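You operate a simulated robot arm through the tools that you are given. There is no shell and no other tool.

Carry out the task below with a simulated robot arm. There is one attempt and no reset: what you move stays moved.

Task
Press the cap of the blue TYPE 21 relay home in the hand press.
Fine: seat it in the hand press carriage, push the carriage in, bear the lever down till the cap is home, draw the carriage out and put the relay into the cream tray; leave the other blue relays alone. Set down upright: what you pick out.
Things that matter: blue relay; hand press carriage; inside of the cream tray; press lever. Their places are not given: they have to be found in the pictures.

The check looks at the end state, three seconds after you hand in, the way a careful person would. Anything else that was tipped, shoved, dropped, spilled or broken makes it a failure. A push-on lid holds only when it is set on centred and level and pressed home; a screw cap is set on level and turned clockwise until tight.

Robot
A 6-joint arm with a fingered hand, fixed in place. Base frame: the origin is on the floor under the middle of its stand, x ahead of it, y to its left, z up; the work surface is at about z = 0.74. Units: m, rad, N and s.
With the tool pointing down near the work surface it reaches from about 0.44 to 0.82 m from the base axis. Its first joint turns from -2.897 to 2.897 rad. Payload 4 kg.
The tool frame sits at the grasp point between the pads (the TCP): z along the fingers, y along the line on which they close. The tips reach 0.02 m beyond it. The gripper opens to 0.14 m; its body begins 0.054 m behind the TCP. The gripper is a hand of 3 fingers: y runs from the thumb to the fingers, the wrist lies at [0, 0, -0.215] in the tool frame, and closing takes about 1.5 s.
Orientation is that of the tool frame in the base frame, as a unit quaternion [x, y, z, w]. With the fingers straight down and closing along the base's y, the tool's x points along the base's -x, its y along +y and its z along -z.

Tools
- The arm moves only by the tool move_arm. Its argument "deltas" is text: rows parted by semicolons, each of 6 numbers parted by spaces: the shift along the base's x, y, z in m, then the turn, a rotation vector about the base's x, y, z in rad. In form: dx dy dz wx wy wz; .... A call has 1 to 20 rows; each row shifts and turns the commanded pose from where the row before left it. "claw" is the opening, from 0 (shut) to 1 (fully open), set as the call begins (left out, the last holds). Rows are played at 5 a second. More than 0.05 m and 0.15 rad between two rows, or a gripper value outside its range, and nothing of the call is played. A pose out of reach is approached as far as the arm can. The call stops where the force on the tool passes 50 N (or 10 N more than at its start, if that is more) or the arm is blocked; 0.2 s more then pass. The fingers move at their own pace (about 0.045 m/s each) and stop on an object; they squeeze with about 34 N. The grip force told is the motor's: it shows also when the fingers shut on nothing. Time passes only in rows, and 0.2 s behind the last, so rows that do not move let the fingers close. The reply holds the time, the measured pose of the TCP, the force on the tool along the base axes, the opening and the grip force, in the units named above and with some noise, with the torque about the TCP (base axes, N m) and any sound that the robot's microphone picked up, and new pictures: "show" is both (left out), scene, wrist or none.
- Cameras (640 x 400 px; columns grow to the right, rows downward): "scene" is fixed at [0.3996, 0.6512, 1.3179]; the picture's right is [-0.99, -0.14, 0.00], its down [-0.06, 0.44, -0.90] and it looks along [0.13, -0.89, -0.44] (base axes); focal length 342 px, centre (320, 200). "wrist" rides on the gripper at [0.074, -0.043, -0.079] in the tool frame; the picture's right is [0.50, 0.87, 0.00], its down [-0.59, 0.34, -0.73] and it looks along [-0.64, 0.37, 0.68] (tool axes); focal length 275 px, centre (320, 200).
- slide_trunk(by): moves the trunk up (or, below 0, down) by that many m; the arm rides with it, the base frame stays. It gives what a move gives, with no picture.
- move_fingers(finger1, finger2, thumb_bend): sets how far each is bent, from 0 (flat) to 1 (curled in); at 0.3 the hand is open as for a grip, at 0.7 the pads meet at the TCP. One left out holds its place. A second passes; each finger stops where it meets its share of the squeeze, and holds until it gets a number again. A gripper value or a shape takes the hand back. It gives what a move gives, with no picture; readings hold the bend of each and the force on the fingers (four entries, about 0 where the hand has none), thumb and palm.
- set_grasp(shape): the hand has 3 fingers and takes this shape, open, in about a second: jaw (thumb against the fingers, like two jaws); tri (thumb and two fingers); tip (a fingertip pinch); poke (one finger out to press); point (the index stretched); flat (the hand flat); cup (the hand cupped); fist (a fist). The gripper value then closes the fingers along that shape, each until it touches; the sizes above hold for jaw. It gives what a move gives, with no picture.
- locate(camera, pixels): there is no depth. For up to 12 entries [column, row, z] of the newest picture of that camera ("zoom" is the newest enlarged one), the place [x, y] in the base frame at which the ray of that pixel passes the height z, good to about 0.003 m. It takes no simulated time.
- inspect(camera, box): a new picture of the part [left, top, right, bottom] of that camera's present view, enlarged. It takes no simulated time.
- finish_job(): hands the job in; it is judged then, once.

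Unless the task says otherwise, let go and move clear before handing in.

The tools are called after "Emit:" as name(argument=value, ...) on one line, values as JSON. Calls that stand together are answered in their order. move_arm: Moves the arm, as the interface text tells. Its arguments: {"type":"object","properties":{"deltas":{"type":"string"},"claw":{"type":"number"},"show":{"type":"string","enum":["both","scene","wrist","none"]}},"required":["deltas"]} The other tools are called the same way: slide_trunk (by) moves the trunk up or down; set_grasp (shape) gives the hand a shape; move_fingers (finger1, finger2, thumb_bend) moves the fingers one by one; locate (camera, pixels) gives the place at which the rays of pixels pass given heights; inspect (camera, box) takes an enlarged picture of a part of a camera's view; finish_job () hands the job in.

At the start:

```text
clock: 0.0
tcp_pos: [0.4859, -0.03, 1.1524]
tool_rot: [0.001, 1.0, 0.0, 0.0]
force: [-0.7, 0.1, 0.0]
wrist_torque: [0.0, -0.03, 0.05]
opening: 0.1403
grip_force: 0.0
shape: jaw
bend: [0.3, 0.3, 0.3]
finger forces: [0.0, 0.0, 0.1, 0.0, 0.0, 0.0]
trunk travel left (down, up): [-0.05, 0.54]
```

scene: 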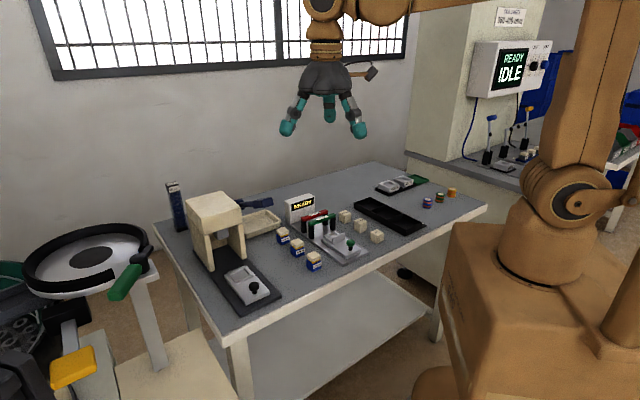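
wrist: 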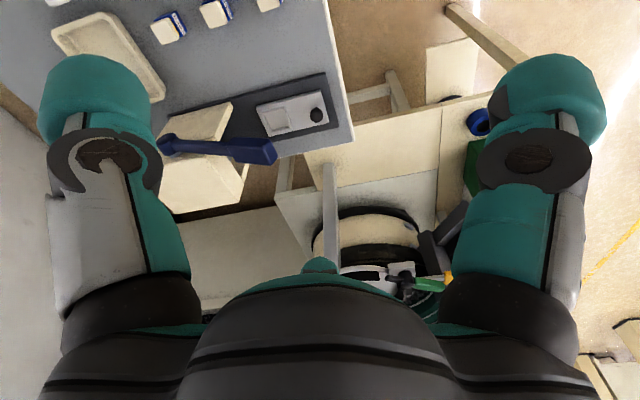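

The scene picture shows a hand press (about 215,230) with a carriage (250,285), three blue-white relays (282,235), (297,247), (314,261) and a cream tray (262,222). I'll enlarge these to read the labels.

Emit:
inspect(camera="scene", box=[260, 200, 400, 287])

Emit:
inspect(camera="scene", box=[150, 170, 310, 320])

Emit:
inspect(camera="wrist", box=[40, 0, 360, 200])

```text
4.57 times, centred on (330, 244) of scene
```

zoom: 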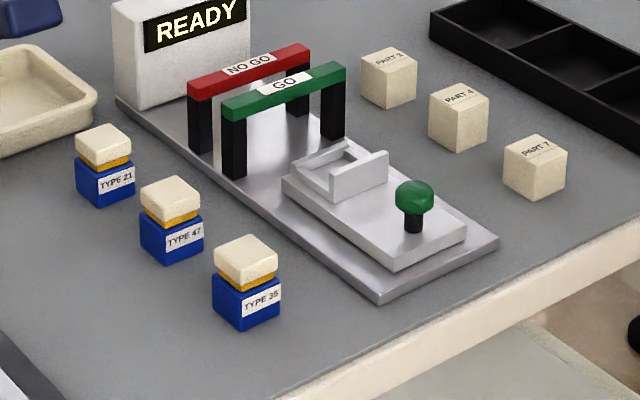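

```text
2.67 times, centred on (230, 245) of scene
```

zoom: 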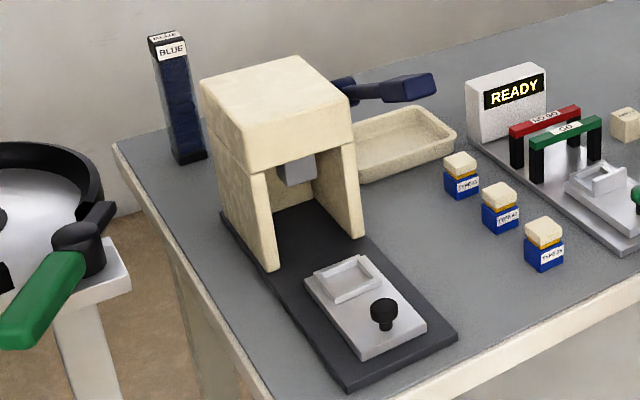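

```text
2.00 times, centred on (200, 100) of wrist
```

zoom: 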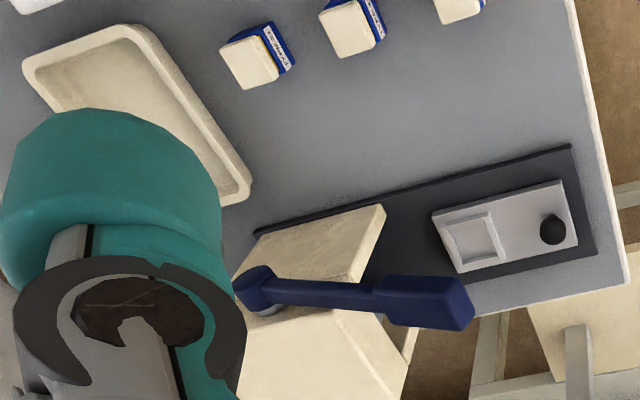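

TYPE 21 is the relay nearest the cream tray, at about (282,235) in the scene; its label is legible in the zoom. Next I locate the main points.

Emit:
locate(camera="scene", pixels=[[283, 243, 0.74], [298, 256, 0.74], [315, 270, 0.74], [283, 231, 0.78], [262, 222, 0.745], [254, 289, 0.77], [245, 277, 0.76], [225, 275, 0.74], [268, 288, 0.74], [205, 253, 0.74], [253, 200, 0.9], [222, 232, 0.82]])

Emit:
locate(camera="wrist", pixels=[[168, 28, 0.78], [215, 14, 0.78], [269, 1, 0.78], [107, 55, 0.745], [276, 119, 0.76], [316, 115, 0.78], [293, 117, 0.76], [253, 151, 0.9], [168, 145, 0.9], [257, 94, 0.76], [266, 135, 0.76], [305, 75, 0.745]])

```text
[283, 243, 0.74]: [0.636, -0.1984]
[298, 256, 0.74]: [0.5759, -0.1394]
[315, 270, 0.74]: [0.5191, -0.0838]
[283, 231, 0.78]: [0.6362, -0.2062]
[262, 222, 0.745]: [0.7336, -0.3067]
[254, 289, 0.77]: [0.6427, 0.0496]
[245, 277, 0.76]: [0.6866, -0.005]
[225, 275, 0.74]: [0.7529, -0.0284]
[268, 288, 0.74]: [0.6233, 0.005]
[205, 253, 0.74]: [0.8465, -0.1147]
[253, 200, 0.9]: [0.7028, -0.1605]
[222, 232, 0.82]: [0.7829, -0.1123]
```

```text
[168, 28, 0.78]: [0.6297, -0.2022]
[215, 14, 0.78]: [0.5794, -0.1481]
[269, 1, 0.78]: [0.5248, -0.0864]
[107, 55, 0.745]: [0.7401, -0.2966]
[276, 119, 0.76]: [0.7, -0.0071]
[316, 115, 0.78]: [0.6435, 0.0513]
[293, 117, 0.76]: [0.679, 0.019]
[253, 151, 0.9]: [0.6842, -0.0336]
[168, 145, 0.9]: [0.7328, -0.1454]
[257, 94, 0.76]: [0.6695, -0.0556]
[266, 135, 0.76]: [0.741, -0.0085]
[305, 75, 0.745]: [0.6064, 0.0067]
```

The three relays lie along a line from about (0.52,-0.09) to (0.635,-0.203), with TYPE 21 farthest. I'll turn the hand by about -75° and lower it so the wrist camera looks at the relays, press and tray.

Emit:
move_arm(deltas="-0.005 0 -0.01 0 0 -0.145; -0.005 0 -0.01 0 0 -0.145; -0.005 0 -0.01 0 0 -0.145; -0.005 0 -0.01 0 0 -0.145; 0 0 -0.01 0 0 -0.145; 0 0 -0.01 0 0 -0.145; 0 0 -0.01 0 0 -0.145; 0 0 -0.01 0 0 -0.145; 0 0 -0.01 0 0 -0.145; 0 0 0 0 0 0")

```text
clock: 2.2
tcp_pos: [0.466, -0.0305, 1.0621]
tool_rot: [0.608, 0.794, 0.0, 0.0]
force: [0.0, 0.7, 0.0]
wrist_torque: [0.0, -0.04, 0.03]
opening: 0.14
grip_force: 0.0
shape: jaw
bend: [0.3, 0.3, 0.3]
finger forces: [0.0, 0.1, 0.0, 0.1, 0.0, 0.0]
trunk travel left (down, up): [-0.05, 0.54]
```

scene: 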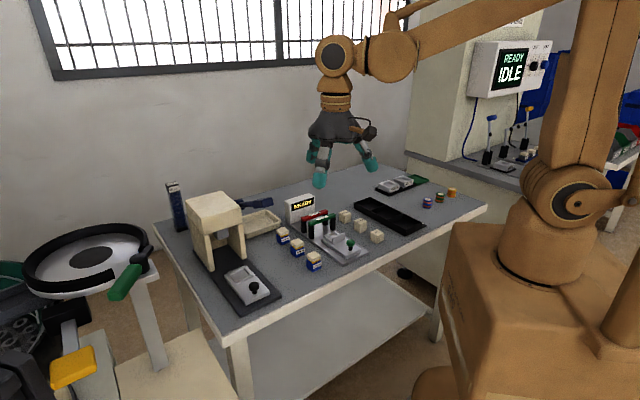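
wrist: 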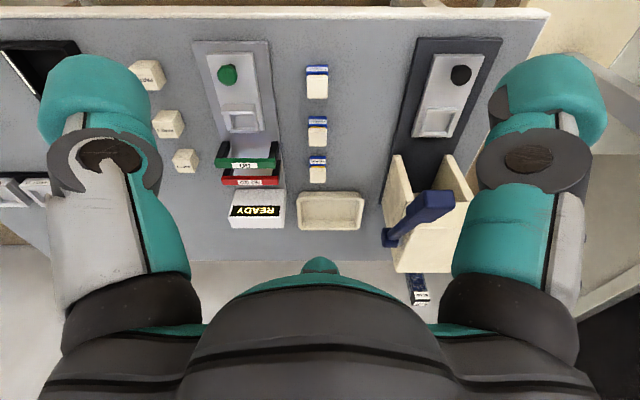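

The wrist view now shows the relays at (317,82), (317,131), (317,169), the tray at (331,211) and the press at (435,205), with everything squared to the table. I'll enlarge and measure.

Emit:
inspect(camera="wrist", box=[270, 20, 550, 310])

Emit:
locate(camera="wrist", pixels=[[310, 167, 0.78], [326, 167, 0.78], [310, 181, 0.78], [326, 181, 0.78], [299, 193, 0.76], [365, 193, 0.76], [299, 230, 0.76], [363, 230, 0.76], [427, 109, 0.76], [455, 111, 0.76], [415, 136, 0.76], [446, 136, 0.76]])

Emit:
locate(camera="wrist", pixels=[[460, 73, 0.78], [435, 55, 0.755], [484, 58, 0.755], [455, 138, 0.755], [408, 134, 0.755], [416, 38, 0.742], [503, 39, 0.742], [440, 203, 0.9], [390, 237, 0.9], [385, 200, 0.745], [317, 95, 0.78], [317, 143, 0.78]])

```text
1.38 times, centred on (410, 165) of wrist
```

zoom: 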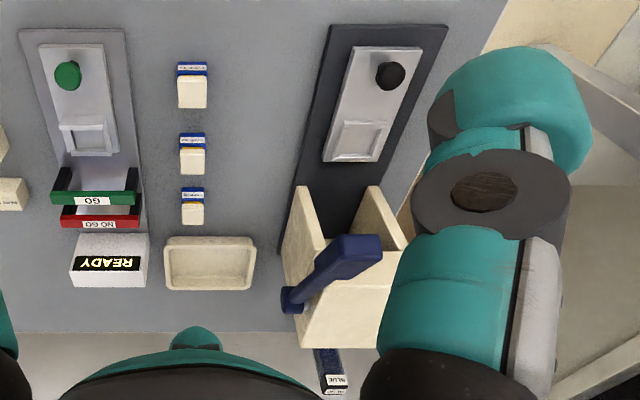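

```text
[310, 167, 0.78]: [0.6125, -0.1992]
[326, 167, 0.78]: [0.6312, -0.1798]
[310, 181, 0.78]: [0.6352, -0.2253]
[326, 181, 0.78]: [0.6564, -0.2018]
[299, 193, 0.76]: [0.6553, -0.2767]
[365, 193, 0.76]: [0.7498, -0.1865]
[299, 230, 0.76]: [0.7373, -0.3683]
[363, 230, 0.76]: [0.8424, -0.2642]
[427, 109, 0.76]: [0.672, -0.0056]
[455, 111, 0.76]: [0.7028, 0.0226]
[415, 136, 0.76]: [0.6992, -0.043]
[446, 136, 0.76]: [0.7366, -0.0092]
```

```text
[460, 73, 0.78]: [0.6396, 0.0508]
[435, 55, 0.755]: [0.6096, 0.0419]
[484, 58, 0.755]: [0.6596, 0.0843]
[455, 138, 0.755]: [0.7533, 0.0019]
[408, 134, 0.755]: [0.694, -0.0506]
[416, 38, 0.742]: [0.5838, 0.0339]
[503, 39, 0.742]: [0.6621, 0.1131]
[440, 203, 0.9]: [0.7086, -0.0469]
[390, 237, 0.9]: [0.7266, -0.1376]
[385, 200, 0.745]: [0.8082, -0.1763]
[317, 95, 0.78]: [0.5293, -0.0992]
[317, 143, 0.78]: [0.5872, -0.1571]
```

Everything is turned 45° to the base (table axes u=(0.707,-0.707), v=(0.707,0.707)). Next I triangulate the lever handle and the head from both cameras at several heights.

Emit:
locate(camera="scene", pixels=[[272, 202, 0.85], [272, 202, 0.95], [272, 202, 1.05], [254, 204, 0.85], [254, 204, 0.95], [254, 204, 1.05], [240, 204, 0.85], [240, 204, 0.95], [240, 204, 1.05]])

Emit:
locate(camera="wrist", pixels=[[440, 198, 0.85], [440, 198, 0.95], [440, 198, 1.05], [412, 218, 0.85], [412, 218, 0.95], [412, 218, 1.05], [388, 237, 0.85], [388, 237, 0.95], [388, 237, 1.05]])

Emit:
inspect(camera="scene", box=[180, 180, 290, 249])

Emit:
inspect(camera="wrist", box=[370, 30, 510, 118])

Emit:
inspect(camera="wrist", box=[350, 140, 500, 300])

```text
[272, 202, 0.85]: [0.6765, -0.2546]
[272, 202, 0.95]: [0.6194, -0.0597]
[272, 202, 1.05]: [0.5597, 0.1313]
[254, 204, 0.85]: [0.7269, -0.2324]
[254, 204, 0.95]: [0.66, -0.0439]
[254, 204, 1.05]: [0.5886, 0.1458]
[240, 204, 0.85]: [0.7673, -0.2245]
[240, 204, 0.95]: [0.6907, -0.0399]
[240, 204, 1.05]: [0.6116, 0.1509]
```

```text
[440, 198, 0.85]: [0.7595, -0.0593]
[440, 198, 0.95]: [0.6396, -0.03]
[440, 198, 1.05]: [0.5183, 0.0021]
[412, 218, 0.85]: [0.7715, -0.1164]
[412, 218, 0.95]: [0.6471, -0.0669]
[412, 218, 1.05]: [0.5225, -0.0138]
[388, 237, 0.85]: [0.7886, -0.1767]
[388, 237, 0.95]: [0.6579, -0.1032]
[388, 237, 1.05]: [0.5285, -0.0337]
```

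```text
5.80 times, centred on (235, 214) of scene
```

zoom: 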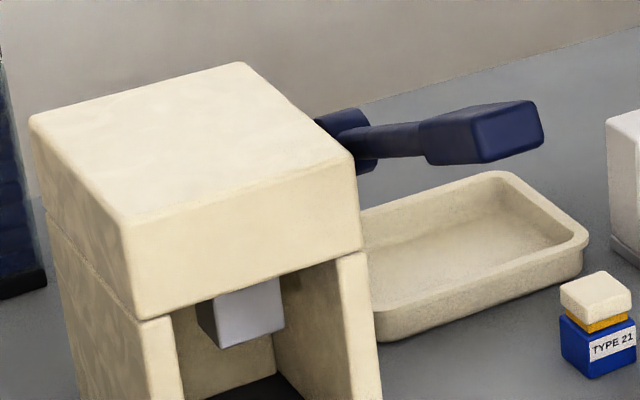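

```text
4.55 times, centred on (440, 74) of wrist
```

zoom: 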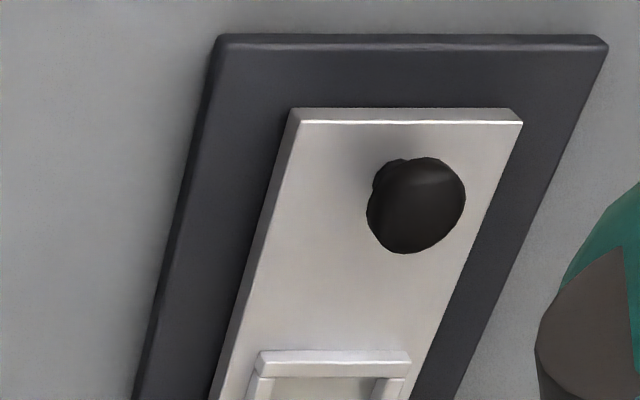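

```text
2.50 times, centred on (425, 220) of wrist
```

zoom: 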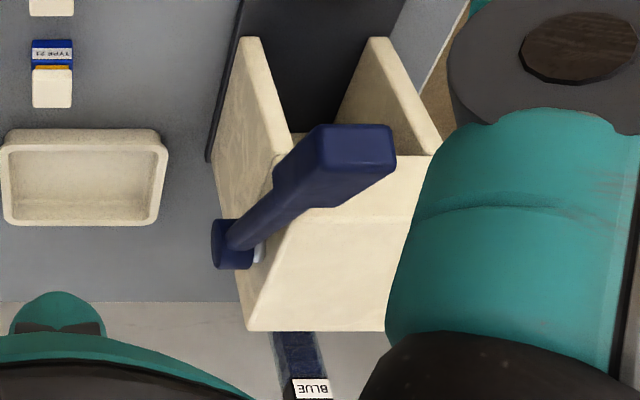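

The lever pivots low on the left side of the press head and its handle rises forward to about (0.61,-0.02,0.97). Before planning clearances I want the head's front face and leg positions.

Emit:
locate(camera="scene", pixels=[[241, 208, 0.88], [241, 208, 0.92], [201.4, 218.3, 0.88], [201.4, 218.3, 0.92], [204, 234.7, 0.84], [204, 234.7, 0.88], [241.9, 221.8, 0.84], [241.9, 221.8, 0.88], [211.3, 269.3, 0.745], [244, 259, 0.745], [276.5, 185, 0.74], [185, 187, 0.88]])

Emit:
locate(camera="wrist", pixels=[[430, 224, 0.88], [430, 224, 0.92], [430, 202, 0.84], [430, 202, 0.88], [397, 156, 0.84], [397, 156, 0.88], [449, 156, 0.84], [395, 272, 0.88], [395, 272, 0.92], [451, 272, 0.92], [384, 204, 0.74], [310, 74, 0.745]])

```text
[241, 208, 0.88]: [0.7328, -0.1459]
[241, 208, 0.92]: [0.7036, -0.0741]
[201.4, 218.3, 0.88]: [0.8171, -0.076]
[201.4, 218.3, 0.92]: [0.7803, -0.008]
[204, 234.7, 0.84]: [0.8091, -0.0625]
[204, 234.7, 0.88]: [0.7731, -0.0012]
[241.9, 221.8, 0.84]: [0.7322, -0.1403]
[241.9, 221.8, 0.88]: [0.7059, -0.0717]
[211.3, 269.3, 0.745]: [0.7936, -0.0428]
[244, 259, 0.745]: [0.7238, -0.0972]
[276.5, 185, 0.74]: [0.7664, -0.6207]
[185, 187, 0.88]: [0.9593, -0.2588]
```

```text
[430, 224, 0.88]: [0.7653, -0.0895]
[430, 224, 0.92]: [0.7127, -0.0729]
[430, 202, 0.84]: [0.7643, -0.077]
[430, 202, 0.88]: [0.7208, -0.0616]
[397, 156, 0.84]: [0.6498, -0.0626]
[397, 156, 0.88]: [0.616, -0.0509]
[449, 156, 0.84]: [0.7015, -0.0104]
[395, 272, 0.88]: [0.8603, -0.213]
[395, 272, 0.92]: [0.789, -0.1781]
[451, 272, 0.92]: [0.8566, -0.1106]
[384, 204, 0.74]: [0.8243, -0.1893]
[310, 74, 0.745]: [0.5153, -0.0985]
```

The press legs and head front sit at about u=0.58 and the head top is near z=0.905; the pocket is at about u=0.503. I'll turn the hand a further -60° so it closes along u, with the camera clear of the lever, and partly close it to see its real outline.

Emit:
move_arm(deltas="0 0 0 0 0 -0.1496; 0 0 0 0 0 -0.1496; 0 0 0 0 0 -0.1496; 0 0 0 0 0 -0.1496; 0 0 0 0 0 -0.1496; 0 0 0 0 0 -0.1496; 0 0 0 0 0 -0.1496; 0 0 0 0 0 0; 0 0 0 0 0 0; 0 0 0 0 0 0; 0 0 0 0 0 0", claw=0.2)

```text
clock: 4.6
tcp_pos: [0.4659, -0.0295, 1.062]
tool_rot: [0.923, 0.385, 0.0, 0.0]
force: [0.4, 0.4, -0.3]
wrist_torque: [-0.02, -0.03, -0.04]
opening: 0.0285
grip_force: 0.1
shape: jaw
bend: [0.49, 0.49, 0.48]
finger forces: [0.0, 0.0, 0.1, 0.0, 0.0, 0.0]
trunk travel left (down, up): [-0.05, 0.54]
```

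scene: 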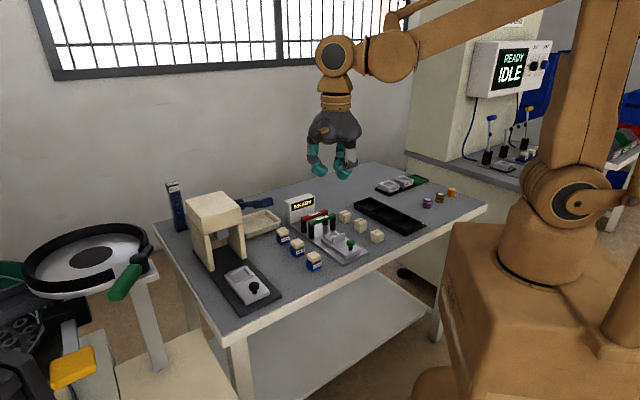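
wrist: 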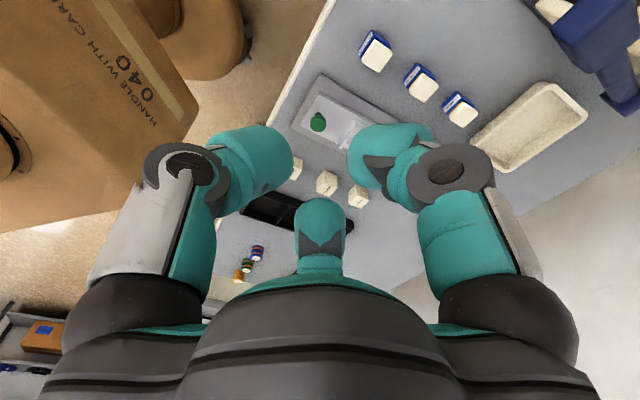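

The hand closes to 0.0285 m at claw 0.2. I'll look closely at the hand's outline to judge finger spacing and width.

Emit:
inspect(camera="scene", box=[280, 80, 400, 200])

Emit:
inspect(camera="wrist", box=[140, 80, 500, 300])

Emit:
locate(camera="wrist", pixels=[[292, 160, 1.05], [352, 155, 1.05], [312, 235, 1.05], [320, 200, 1.06], [430, 130, 1.06], [240, 125, 1.06]])

```text
3.33 times, centred on (340, 140) of scene
```

zoom: 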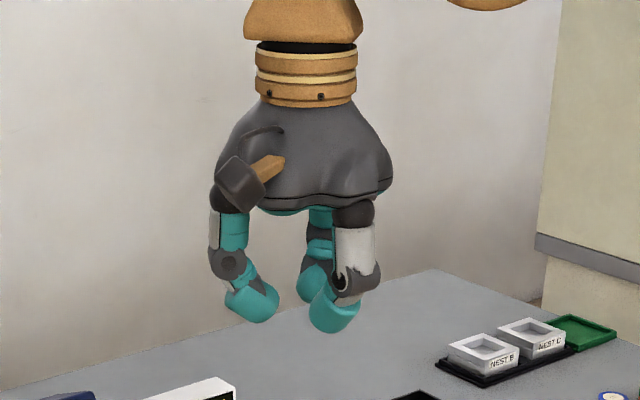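

```text
1.78 times, centred on (320, 190) of wrist
```

zoom: 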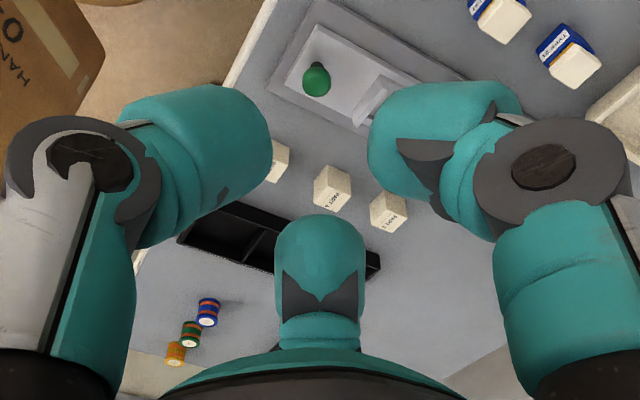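

```text
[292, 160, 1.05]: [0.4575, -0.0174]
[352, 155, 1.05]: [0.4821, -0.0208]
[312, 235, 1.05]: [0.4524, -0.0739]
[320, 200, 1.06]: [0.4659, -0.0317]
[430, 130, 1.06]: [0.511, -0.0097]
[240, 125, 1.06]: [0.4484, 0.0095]
```

In jaw shape the two fingers stand about 0.056 m apart, which is wider than the 0.028 m relay. I'll try the tip shape and look at it.

Emit:
set_grasp(shape="tip")

Emit:
inspect(camera="scene", box=[280, 80, 400, 200])

Emit:
inspect(camera="wrist", box=[0, 0, 640, 400])

```text
clock: 5.5
tcp_pos: [0.4665, -0.0297, 1.0622]
tool_rot: [0.923, 0.384, -0.001, 0.0]
force: [-0.2, 0.6, 0.5]
wrist_torque: [0.02, -0.02, 0.0]
opening: 0.14
grip_force: 0.1
shape: tip
bend: [0.3, 0.3, 0.3]
finger forces: [0.1, 0.1, 0.0, 0.0, 0.0, 0.1]
trunk travel left (down, up): [-0.05, 0.54]
```

```text
3.33 times, centred on (340, 140) of scene
```

zoom: 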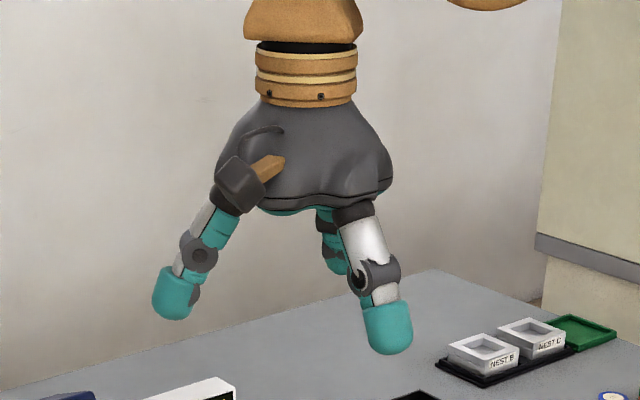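

```text
1.00 times, centred on (320, 200) of wrist (not enlarged: the box is as wide or as high as the picture)
```

zoom: 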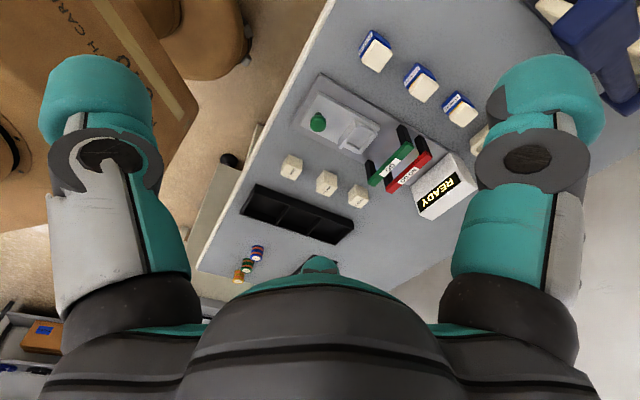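

The tip shape opens the same way, so I'll close it to claw 0.2 to see how the pads meet.

Emit:
move_arm(deltas="0 0 0 0 0 0; 0 0 0 0 0 0; 0 0 0 0 0 0; 0 0 0 0 0 0; 0 0 0 0 0 0; 0 0 0 0 0 0; 0 0 0 0 0 0; 0 0 0 0 0 0", claw=0.15, show="wrist")

Emit:
inspect(camera="scene", box=[280, 80, 400, 200])

```text
clock: 7.3
tcp_pos: [0.4675, -0.0303, 1.0624]
tool_rot: [0.923, 0.384, 0.0, 0.0]
force: [0.1, 0.0, -0.4]
wrist_torque: [0.01, -0.06, 0.02]
opening: 0.0212
grip_force: 0.1
shape: tip
bend: [0.52, 0.52, 0.52]
finger forces: [0.0, 0.1, 0.0, 0.1, 0.0, 0.0]
trunk travel left (down, up): [-0.05, 0.54]
```

wrist: 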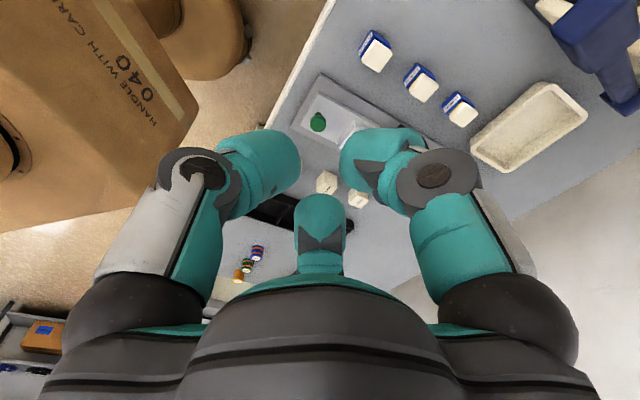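

```text
3.33 times, centred on (340, 140) of scene
```

zoom: 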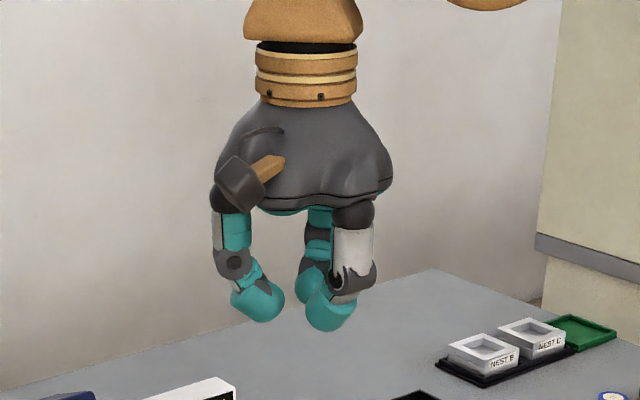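

The three digits close concentrically at 120° (thumb on tool -y), so a square relay will be held by the thumb on one face and the fingers on the two side faces. I'll go back to jaw shape, turn +90° so that the thumb comes on the -v side with no neighbour in its way, and move above the TYPE 21 relay at a safe height.

Emit:
set_grasp(shape="jaw")

Emit:
move_arm(deltas="0 0 0 0 0 0.1428; 0 0 0 0 0 0.1428; 0 0 0 0 0 0.1428; 0 0 0 0 0 0.1428; 0 0 0 0 0 0.1428; 0 0 0 0 0 0.1428; 0 0 0 0 0 0.1428; 0.02 -0.02 0 0 0 0.1428; 0.025 -0.026 0 0 0 0.1428; 0.025 -0.026 0 0 0 0.1428; 0.025 -0.026 0 0 0 0.1428; 0.025 -0.026 0 0 0 0; 0.025 -0.026 -0.02 0 0 0; 0.022 -0.022 -0.03 0 0 0; 0 0 -0.03 0 0 0; 0 0 -0.03 0 0 0; 0 0 0 0 0 0", claw=0.45)

```text
clock: 8.2
tcp_pos: [0.4664, -0.0302, 1.0633]
tool_rot: [0.923, 0.384, 0.0, 0.0]
force: [-0.3, 0.4, -0.4]
wrist_torque: [0.0, -0.02, 0.0]
opening: 0.1398
grip_force: 0.1
shape: jaw
bend: [0.3, 0.3, 0.3]
finger forces: [0.0, 0.0, 0.0, 0.0, 0.0, 0.0]
trunk travel left (down, up): [-0.05, 0.54]
```

```text
clock: 11.8
tcp_pos: [0.6344, -0.2033, 0.9516]
tool_rot: [0.381, 0.925, 0.0, 0.0]
force: [-0.1, 0.4, -0.2]
wrist_torque: [0.0, 0.02, -0.01]
opening: 0.0633
grip_force: 0.1
shape: jaw
bend: [0.36, 0.36, 0.35]
finger forces: [0.0, 0.0, 0.1, 0.0, 0.0, 0.0]
trunk travel left (down, up): [-0.05, 0.54]
```

scene: 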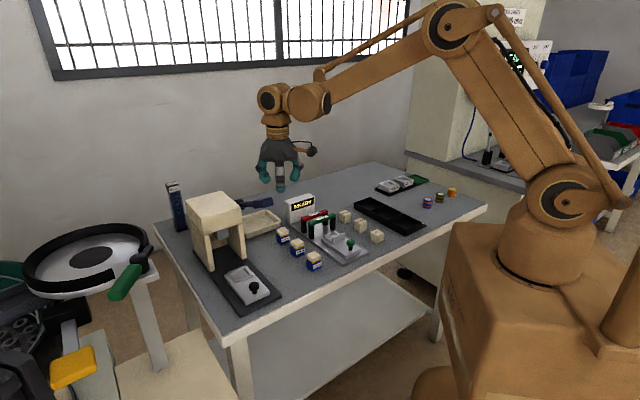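
wrist: 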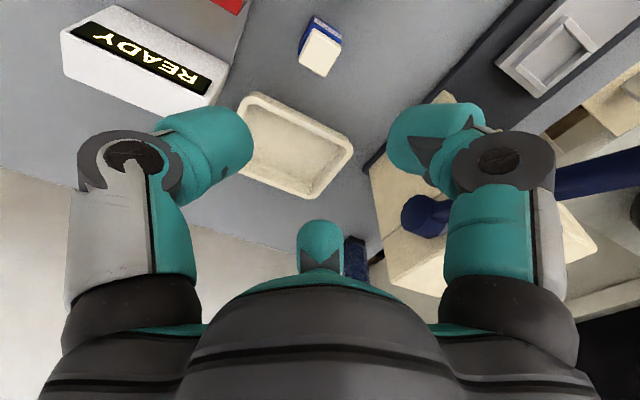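

The relay next to the tray now shows at (320,47) in the wrist view, between thumb (left) and finger (right). I'll enlarge it, and the pocket, and measure again.

Emit:
inspect(camera="wrist", box=[270, 0, 370, 90])

Emit:
inspect(camera="wrist", box=[480, 0, 640, 110])

Emit:
inspect(camera="scene", box=[265, 220, 335, 275])

Emit:
locate(camera="wrist", pixels=[[298, 60, 0.78], [311, 26, 0.78], [341, 42, 0.78], [325, 77, 0.78], [238, 95, 0.765], [350, 150, 0.765], [305, 197, 0.765], [262, 92, 0.765]])

```text
4.44 times, centred on (320, 45) of wrist
```

zoom: 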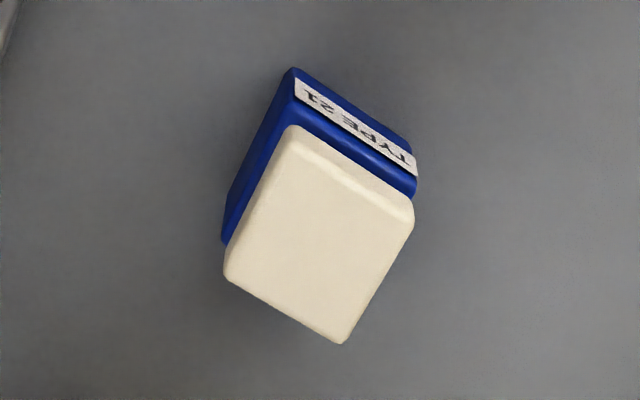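

```text
3.64 times, centred on (560, 55) of wrist
```

zoom: 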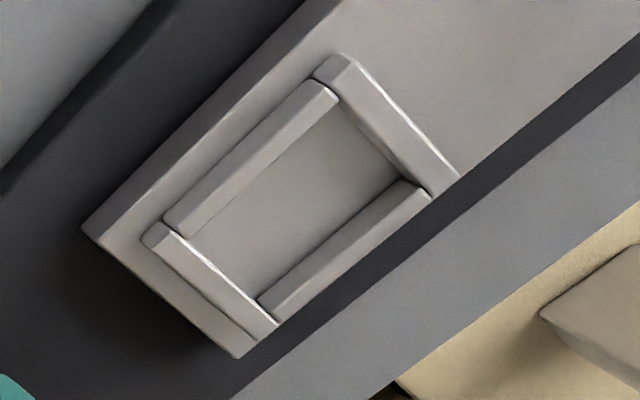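

```text
7.27 times, centred on (300, 248) of scene
```

zoom: 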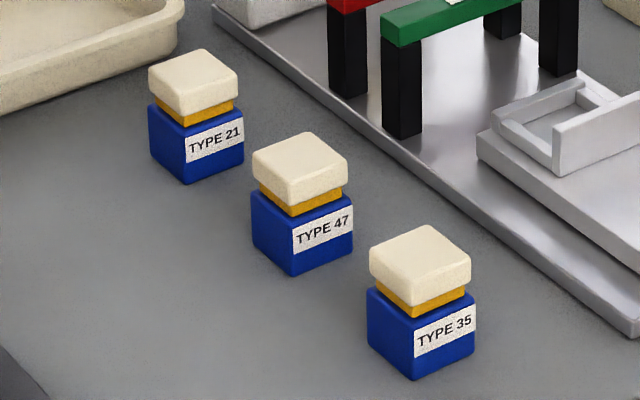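

```text
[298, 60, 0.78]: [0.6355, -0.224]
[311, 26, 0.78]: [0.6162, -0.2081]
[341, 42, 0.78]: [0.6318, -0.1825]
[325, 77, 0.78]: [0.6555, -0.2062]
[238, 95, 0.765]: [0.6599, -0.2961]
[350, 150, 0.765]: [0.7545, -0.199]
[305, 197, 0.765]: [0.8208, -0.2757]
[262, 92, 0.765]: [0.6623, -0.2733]
```

The relay body is about 0.026 m tall with the raised cap on top at about z=0.786; its centre is near (0.633,-0.204), so the hand is right above it. I'll check the pocket rim height in the scene before picking.

Emit:
inspect(camera="scene", box=[215, 250, 285, 305])

Emit:
locate(camera="wrist", pixels=[[524.3, 65.4, 0.765], [565, 27.5, 0.765], [543, 82, 0.765], [582, 49.5, 0.765], [512, 64.6, 0.765], [566.9, 15.2, 0.765], [598, 49, 0.765], [546.8, 90.7, 0.765]])

```text
7.27 times, centred on (250, 278) of scene
```

zoom: 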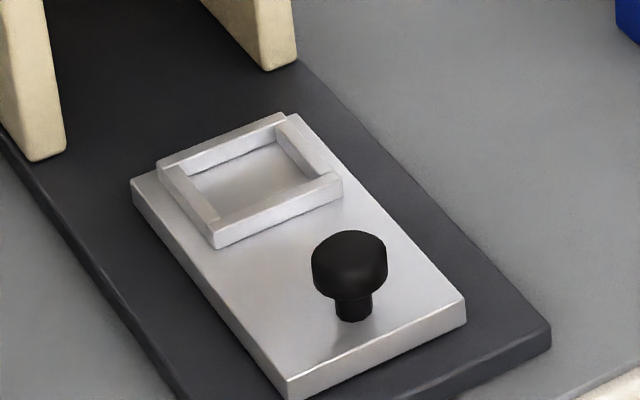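

```text
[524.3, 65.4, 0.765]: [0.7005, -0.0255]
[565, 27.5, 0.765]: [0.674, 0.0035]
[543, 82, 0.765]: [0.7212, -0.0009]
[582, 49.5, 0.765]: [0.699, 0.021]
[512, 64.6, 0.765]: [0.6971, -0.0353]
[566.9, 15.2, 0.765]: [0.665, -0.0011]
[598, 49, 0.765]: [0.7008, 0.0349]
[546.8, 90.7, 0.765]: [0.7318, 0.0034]
```

The rim stands about 9 mm above the pocket floor (z about 0.76), so I'll grip the blue body near its upper part with tips at about z 0.748. Descending to z=0.80 first to check alignment.

Emit:
move_arm(deltas="-0.001 -0.001 -0.04 0 0 0; 0 0 -0.04 0 0 0; 0 0 -0.04 0 0 0; 0 0 -0.022 0 0 0; 0 0 0 0 0 0")

Emit:
inspect(camera="scene", box=[240, 190, 330, 280])

Emit:
inspect(camera="wrist", box=[180, 60, 460, 280])

```text
clock: 13.0
tcp_pos: [0.6315, -0.2026, 0.8107]
tool_rot: [0.381, 0.925, 0.0, 0.0]
force: [-1.0, -1.2, 0.4]
wrist_torque: [-0.02, 0.0, -0.01]
opening: 0.0633
grip_force: 0.1
shape: jaw
bend: [0.36, 0.36, 0.35]
finger forces: [0.0, 0.1, 0.0, 0.0, 0.0, 0.0]
trunk travel left (down, up): [-0.05, 0.54]
```

scene: 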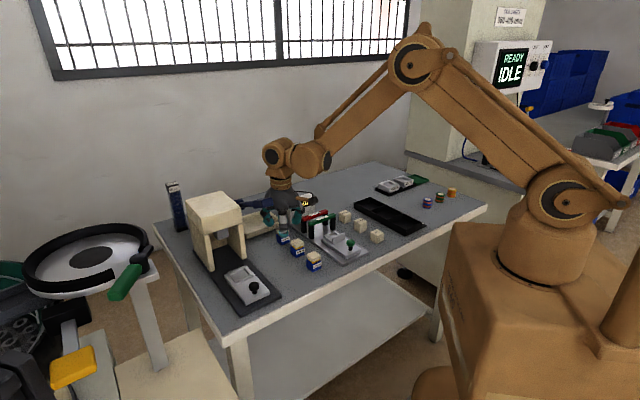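
wrist: 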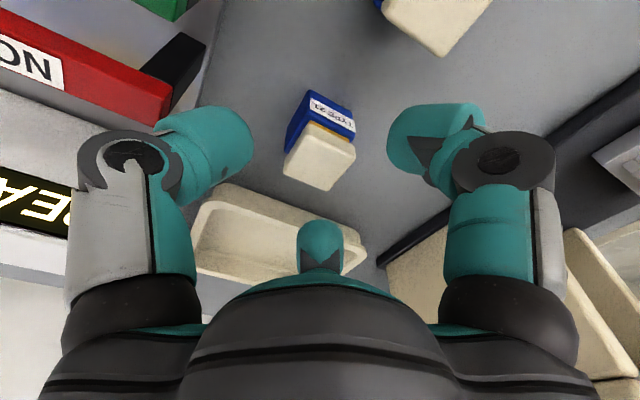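

```text
4.44 times, centred on (285, 235) of scene
```

zoom: 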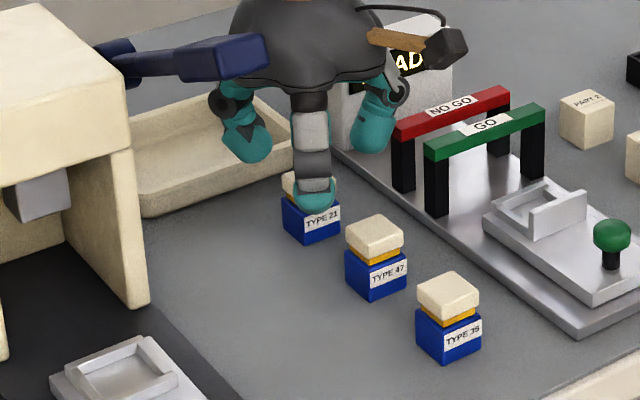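

```text
1.82 times, centred on (320, 170) of wrist
```

zoom: 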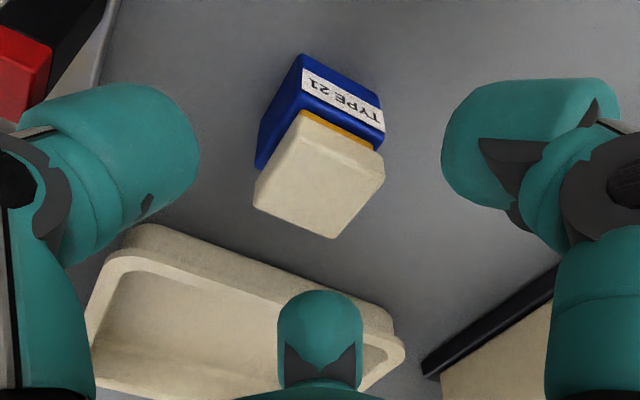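

The relay is centred between the digits and the label TYPE 21 is legible. I'll locate the cap centre once more (about (319,158) in the wrist view).

Emit:
locate(camera="wrist", pixels=[[319, 158, 0.786], [284, 165, 0.786], [309, 126, 0.786], [355, 148, 0.786], [328, 191, 0.786], [311, 99, 0.766], [286, 147, 0.766], [354, 132, 0.766]])

```text
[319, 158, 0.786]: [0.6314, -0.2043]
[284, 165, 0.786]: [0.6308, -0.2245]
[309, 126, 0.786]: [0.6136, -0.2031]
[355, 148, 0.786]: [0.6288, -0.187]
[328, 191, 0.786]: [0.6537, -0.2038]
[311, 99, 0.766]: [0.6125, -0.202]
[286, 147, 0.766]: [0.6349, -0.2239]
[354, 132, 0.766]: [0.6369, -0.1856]
```

The relay centre reads about (0.633,-0.2045), turned exactly 45°. I'll shift slightly, descend to z=0.768 and check before closing.

Emit:
move_arm(deltas="0.0015 -0.0015 0 0 0 0; 0 0 -0.02 0 0 0; 0 0 -0.015 0 0 0; 0 0 -0.007 0 0 0; 0 0 0 0 0 0; 0 0 0 0 0 0")

Emit:
inspect(camera="scene", box=[250, 195, 330, 275])

Emit:
inspect(camera="wrist", box=[180, 60, 460, 280])

```text
clock: 14.4
tcp_pos: [0.6347, -0.2023, 0.767]
tool_rot: [0.381, 0.925, -0.001, 0.001]
force: [30.9, 30.4, 16.0]
wrist_torque: [-1.46, 1.5, 0.03]
opening: 0.0559
grip_force: 0.0
shape: jaw
bend: [0.36, 0.36, 0.41]
finger forces: [0.1, 0.0, 0.0, 0.0, 43.3, 0.1]
trunk travel left (down, up): [-0.05, 0.54]
```

scene: 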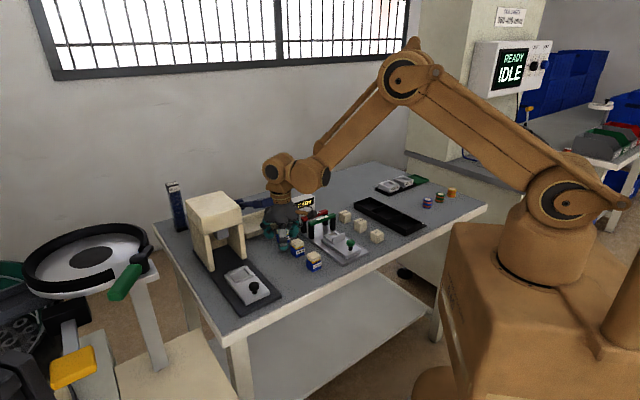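
wrist: 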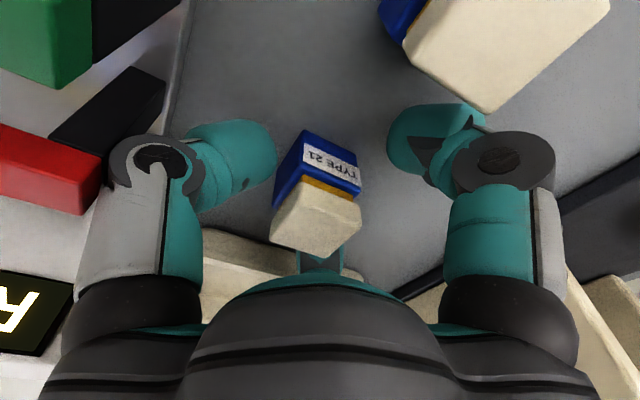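

```text
5.00 times, centred on (290, 235) of scene
```

zoom: 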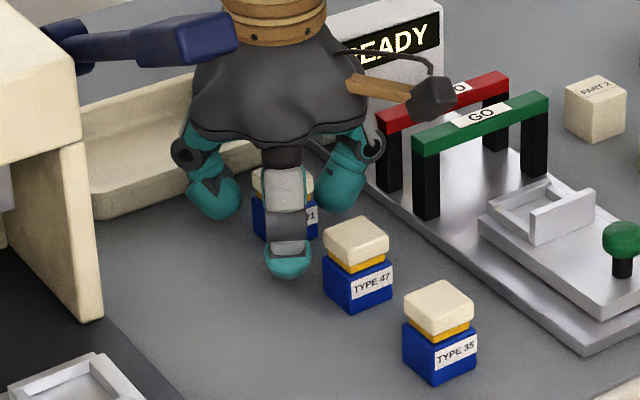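

```text
1.82 times, centred on (320, 170) of wrist
```

zoom: 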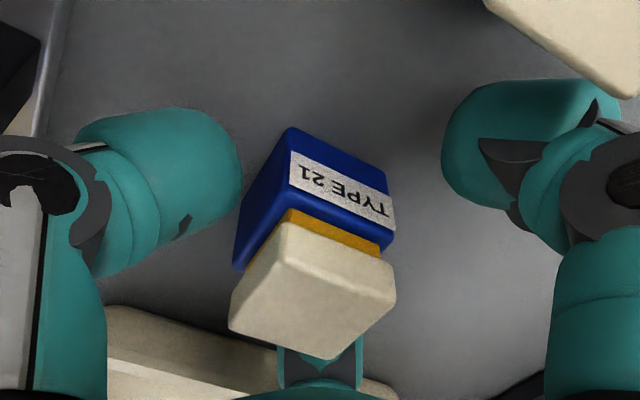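

The thumb force reads 43 N along +v: the thumb knuckle is touching the NO GO post at its outer side. I'll ease toward +v at once and then rise straight up.

Emit:
move_arm(deltas="0.004 0.004 0 0 0 0; 0.003 0.003 0.003 0 0 0; 0 0 0.02 0 0 0; 0 0 0.03 0 0 0; 0 0 0.03 0 0 0; 0 0 0.03 0 0 0; 0 0 0 0 0 0")

Emit:
inspect(camera="scene", box=[250, 195, 370, 275])

```text
clock: 16.0
tcp_pos: [0.6421, -0.1974, 0.8843]
tool_rot: [0.381, 0.925, 0.0, 0.0]
force: [0.3, 0.6, -0.3]
wrist_torque: [-0.03, -0.01, 0.0]
opening: 0.0632
grip_force: 0.1
shape: jaw
bend: [0.36, 0.36, 0.35]
finger forces: [0.0, 0.0, 0.0, 0.1, 0.0, 0.1]
trunk travel left (down, up): [-0.05, 0.54]
```

scene: 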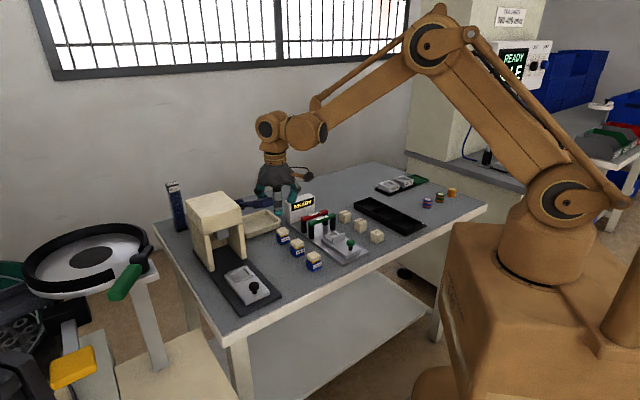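
wrist: 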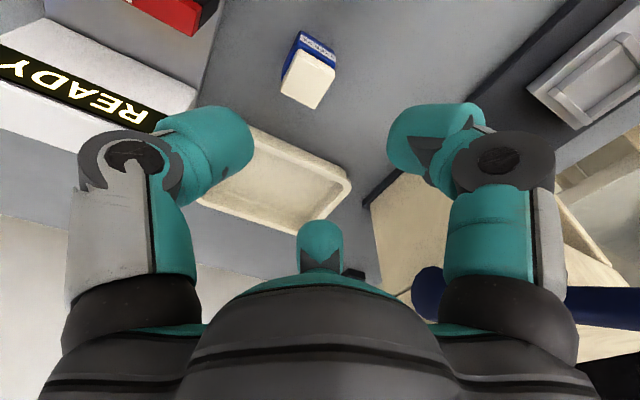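

```text
5.00 times, centred on (310, 235) of scene
```

zoom: 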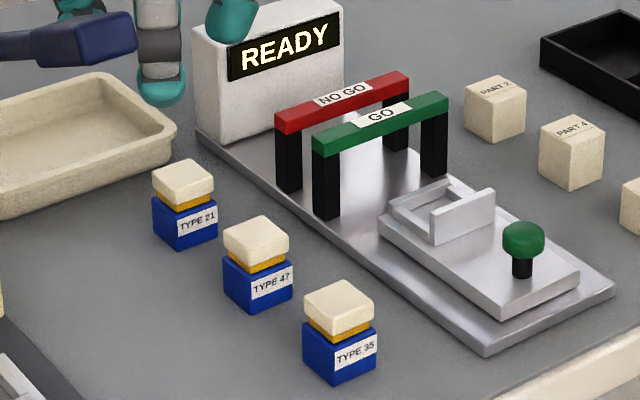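

Nothing was displaced: the gauge plate corner is still at (343,266) and the relay bottom corner at (282,245), as at the start. I'll locate the gauge's parts precisely to plan a clear hand angle.

Emit:
locate(camera="scene", pixels=[[304, 233.4, 0.748], [301.2, 231.6, 0.748], [306.5, 232.5, 0.748], [311.4, 238.6, 0.748], [308.6, 237, 0.748], [285, 222, 0.74], [290, 225.5, 0.748], [301, 218, 0.8], [304, 221, 0.8], [308.5, 224, 0.8], [343.4, 266, 0.74], [284.4, 201, 0.81]])

Emit:
inspect(camera="scene", box=[270, 195, 330, 245])

```text
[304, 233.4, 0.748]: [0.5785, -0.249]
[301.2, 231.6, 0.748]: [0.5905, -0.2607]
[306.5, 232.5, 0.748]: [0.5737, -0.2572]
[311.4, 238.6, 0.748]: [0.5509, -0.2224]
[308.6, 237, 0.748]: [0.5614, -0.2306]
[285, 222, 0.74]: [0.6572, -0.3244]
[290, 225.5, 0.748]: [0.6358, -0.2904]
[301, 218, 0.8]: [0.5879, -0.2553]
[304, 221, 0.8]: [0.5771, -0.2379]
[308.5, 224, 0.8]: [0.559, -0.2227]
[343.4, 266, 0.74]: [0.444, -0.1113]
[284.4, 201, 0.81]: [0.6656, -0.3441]
```

```text
8.00 times, centred on (300, 220) of scene
```

zoom: 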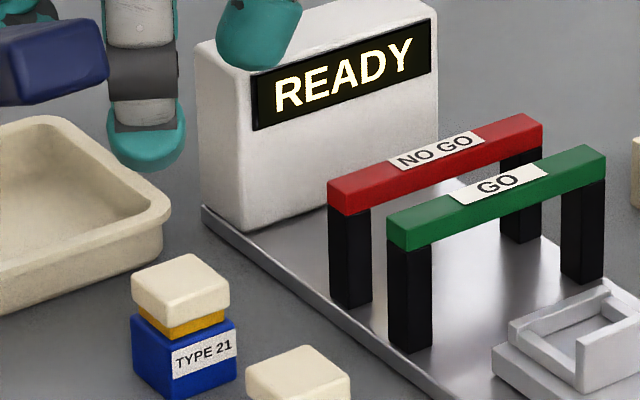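

The NO GO post stands only 0.07 m from the relay on the -v side, exactly where the thumb was. I'll rise and turn the hand by 180° so the thumb comes on the open +v side and the two fingers straddle the post.

Emit:
move_arm(deltas="0 0 0.04 0 0 0; 0 0 0.04 0 0 0.1; 0 0 0.036 0 0 0.1496; 0 0 0 0 0 0.1496; 0 0 0 0 0 0.1496; 0 0 0 0 0 0.1496; 0 0 0 0 0 0.1496; 0 0 0 0 0 0.1496; 0 0 0 0 0 0.1496; 0 0 0 0 0 0.1496; 0 0 0 0 0 0.1496; 0 0 0 0 0 0.1496; 0 0 0 0 0 0.1496", claw=0.36, show="none")

Emit:
move_arm(deltas="0 0 0 0 0 0.1496; 0 0 0 0 0 0.1496; 0 0 0 0 0 0.1496; 0 0 0 0 0 0.1496; 0 0 0 0 0 0.1496; 0 0 0 0 0 0.1496; 0 0 0 0 0 0.1496; 0 0 0 0 0 0.1496; 0 0 0 0 0 0.1496; 0 0 0 0 0 0.05; 0 0 0 0 0 0; 0 0 0 0 0 0")

```text
clock: 18.8
tcp_pos: [0.6412, -0.1976, 0.9974]
tool_rot: [-0.464, 0.886, -0.001, 0.0]
force: [-1.1, 0.3, -0.4]
wrist_torque: [-0.02, -0.01, 0.04]
opening: 0.0507
grip_force: 0.0
shape: jaw
bend: [0.4, 0.4, 0.39]
finger forces: [0.0, 0.1, 0.0, 0.0, 0.0, 0.0]
trunk travel left (down, up): [-0.05, 0.54]
```

```text
clock: 21.4
tcp_pos: [0.6456, -0.1841, 0.9963]
tool_rot: [-0.545, 0.839, -0.001, -0.003]
force: [-0.2, -1.2, -0.4]
wrist_torque: [0.01, 0.02, -0.05]
opening: 0.0505
grip_force: 0.0
shape: jaw
bend: [0.4, 0.4, 0.39]
finger forces: [0.0, 0.1, 0.0, 0.1, 0.0, 0.0]
out of reach, approached as far as the arm can: row 2, 3, 4, 5, 6, 7, 8, 9
trunk travel left (down, up): [-0.05, 0.54]
```

scene: 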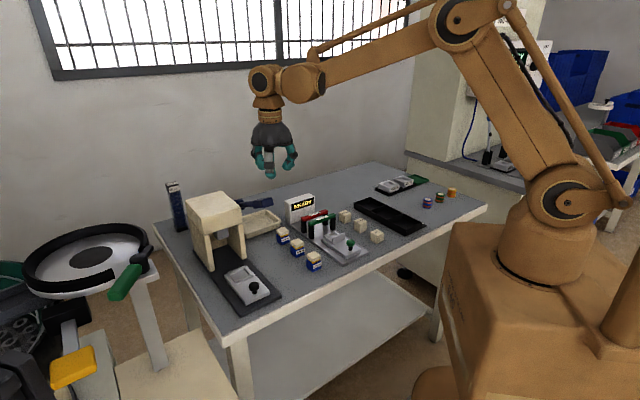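
wrist: 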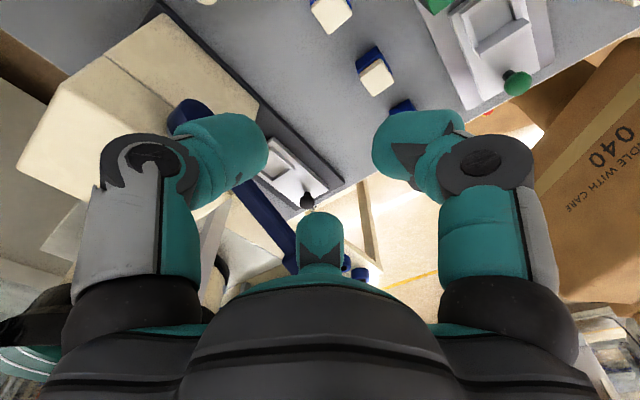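

The wrist joint's limit lies at about +66° of yaw, so I'll go the other way round (toward -225°). First a few rows back to see where the commanded pose stands.

Emit:
move_arm(deltas="0 0 0 0 0 -0.1496; 0 0 0 0 0 -0.1496; 0 0 0 0 0 -0.1496; 0 0 0 0 0 -0.1496; 0 0 0 0 0 0", show="none")

```text
clock: 22.6
tcp_pos: [0.6442, -0.185, 0.9963]
tool_rot: [-0.295, 0.956, -0.001, -0.003]
force: [0.1, 0.0, 0.2]
wrist_torque: [0.0, -0.04, 0.02]
opening: 0.0506
grip_force: 0.1
shape: jaw
bend: [0.4, 0.4, 0.39]
finger forces: [0.0, 0.0, 0.0, 0.0, 0.0, 0.0]
trunk travel left (down, up): [-0.05, 0.54]
```

Yaw is now +34°, so the commanded pose follows the measured one. Turning the long way, -259°, to yaw -225°, while moving back above the relay.

Emit:
move_arm(deltas="0 0 0 0 0 -0.1496; 0 0 0 0 0 -0.1496; 0 0 0 0 0 -0.1496; 0 0 0 0 0 -0.1496; 0 0 0 0 0 -0.1496; 0 0 0 0 0 -0.1496; 0 0 0 0 0 -0.1496; 0 0 0 0 0 -0.1496; 0 0 0 0 0 -0.1496; 0 0 0 0 0 -0.1496; 0 0 0 0 0 -0.1496; 0 0 0 0 0 -0.1496; 0 0 0 0 0 -0.1496; 0 0 0 0 0 -0.1496; 0 0 0 0 0 -0.1496", show="none")

Emit:
move_arm(deltas="-0.005 -0.01 0 0 0 -0.1496; -0.006 -0.009 0 0 0 -0.1496; 0 0 0 0 0 -0.1496; 0 0 0 0 0 -0.1496; 0 0 0 0 0 -0.1496; 0 0 0 0 0 -0.1496; 0 0 0 0 0 -0.1496; 0 0 0 0 0 -0.1496; 0 0 0 0 0 -0.1496; 0 0 0 0 0 -0.1496; 0 0 0 0 0 -0.1496; 0 0 0 0 0 -0.1496; 0 0 0 0 0 -0.1496; 0 0 0 0 0 -0.1496; 0 0 0 0 0 -0.1496; 0 0 0 0 0 -0.04; 0 0 0 0 0 0")

```text
clock: 25.8
tcp_pos: [0.6448, -0.1852, 0.9967]
tool_rot: [0.733, 0.68, 0.001, -0.002]
force: [-0.9, 0.4, 0.1]
wrist_torque: [-0.02, -0.03, -0.02]
opening: 0.0508
grip_force: 0.0
shape: jaw
bend: [0.4, 0.4, 0.39]
finger forces: [0.0, 0.1, 0.1, 0.0, 0.1, 0.0]
trunk travel left (down, up): [-0.05, 0.54]
```

```text
clock: 29.4
tcp_pos: [0.6342, -0.2028, 0.9969]
tool_rot: [0.924, -0.383, 0.002, 0.001]
force: [0.0, 0.4, -0.3]
wrist_torque: [-0.01, -0.02, -0.03]
opening: 0.0511
grip_force: 0.0
shape: jaw
bend: [0.4, 0.4, 0.39]
finger forces: [0.0, 0.0, 0.1, 0.0, 0.0, 0.0]
trunk travel left (down, up): [-0.05, 0.54]
```

scene: 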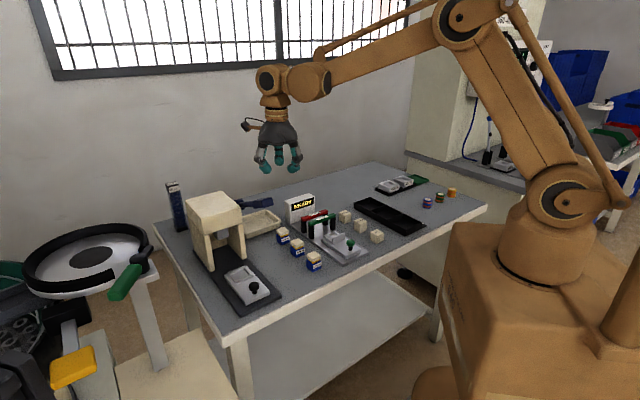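
wrist: 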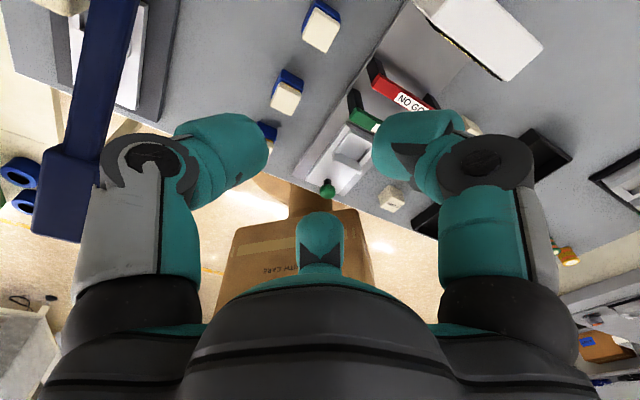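

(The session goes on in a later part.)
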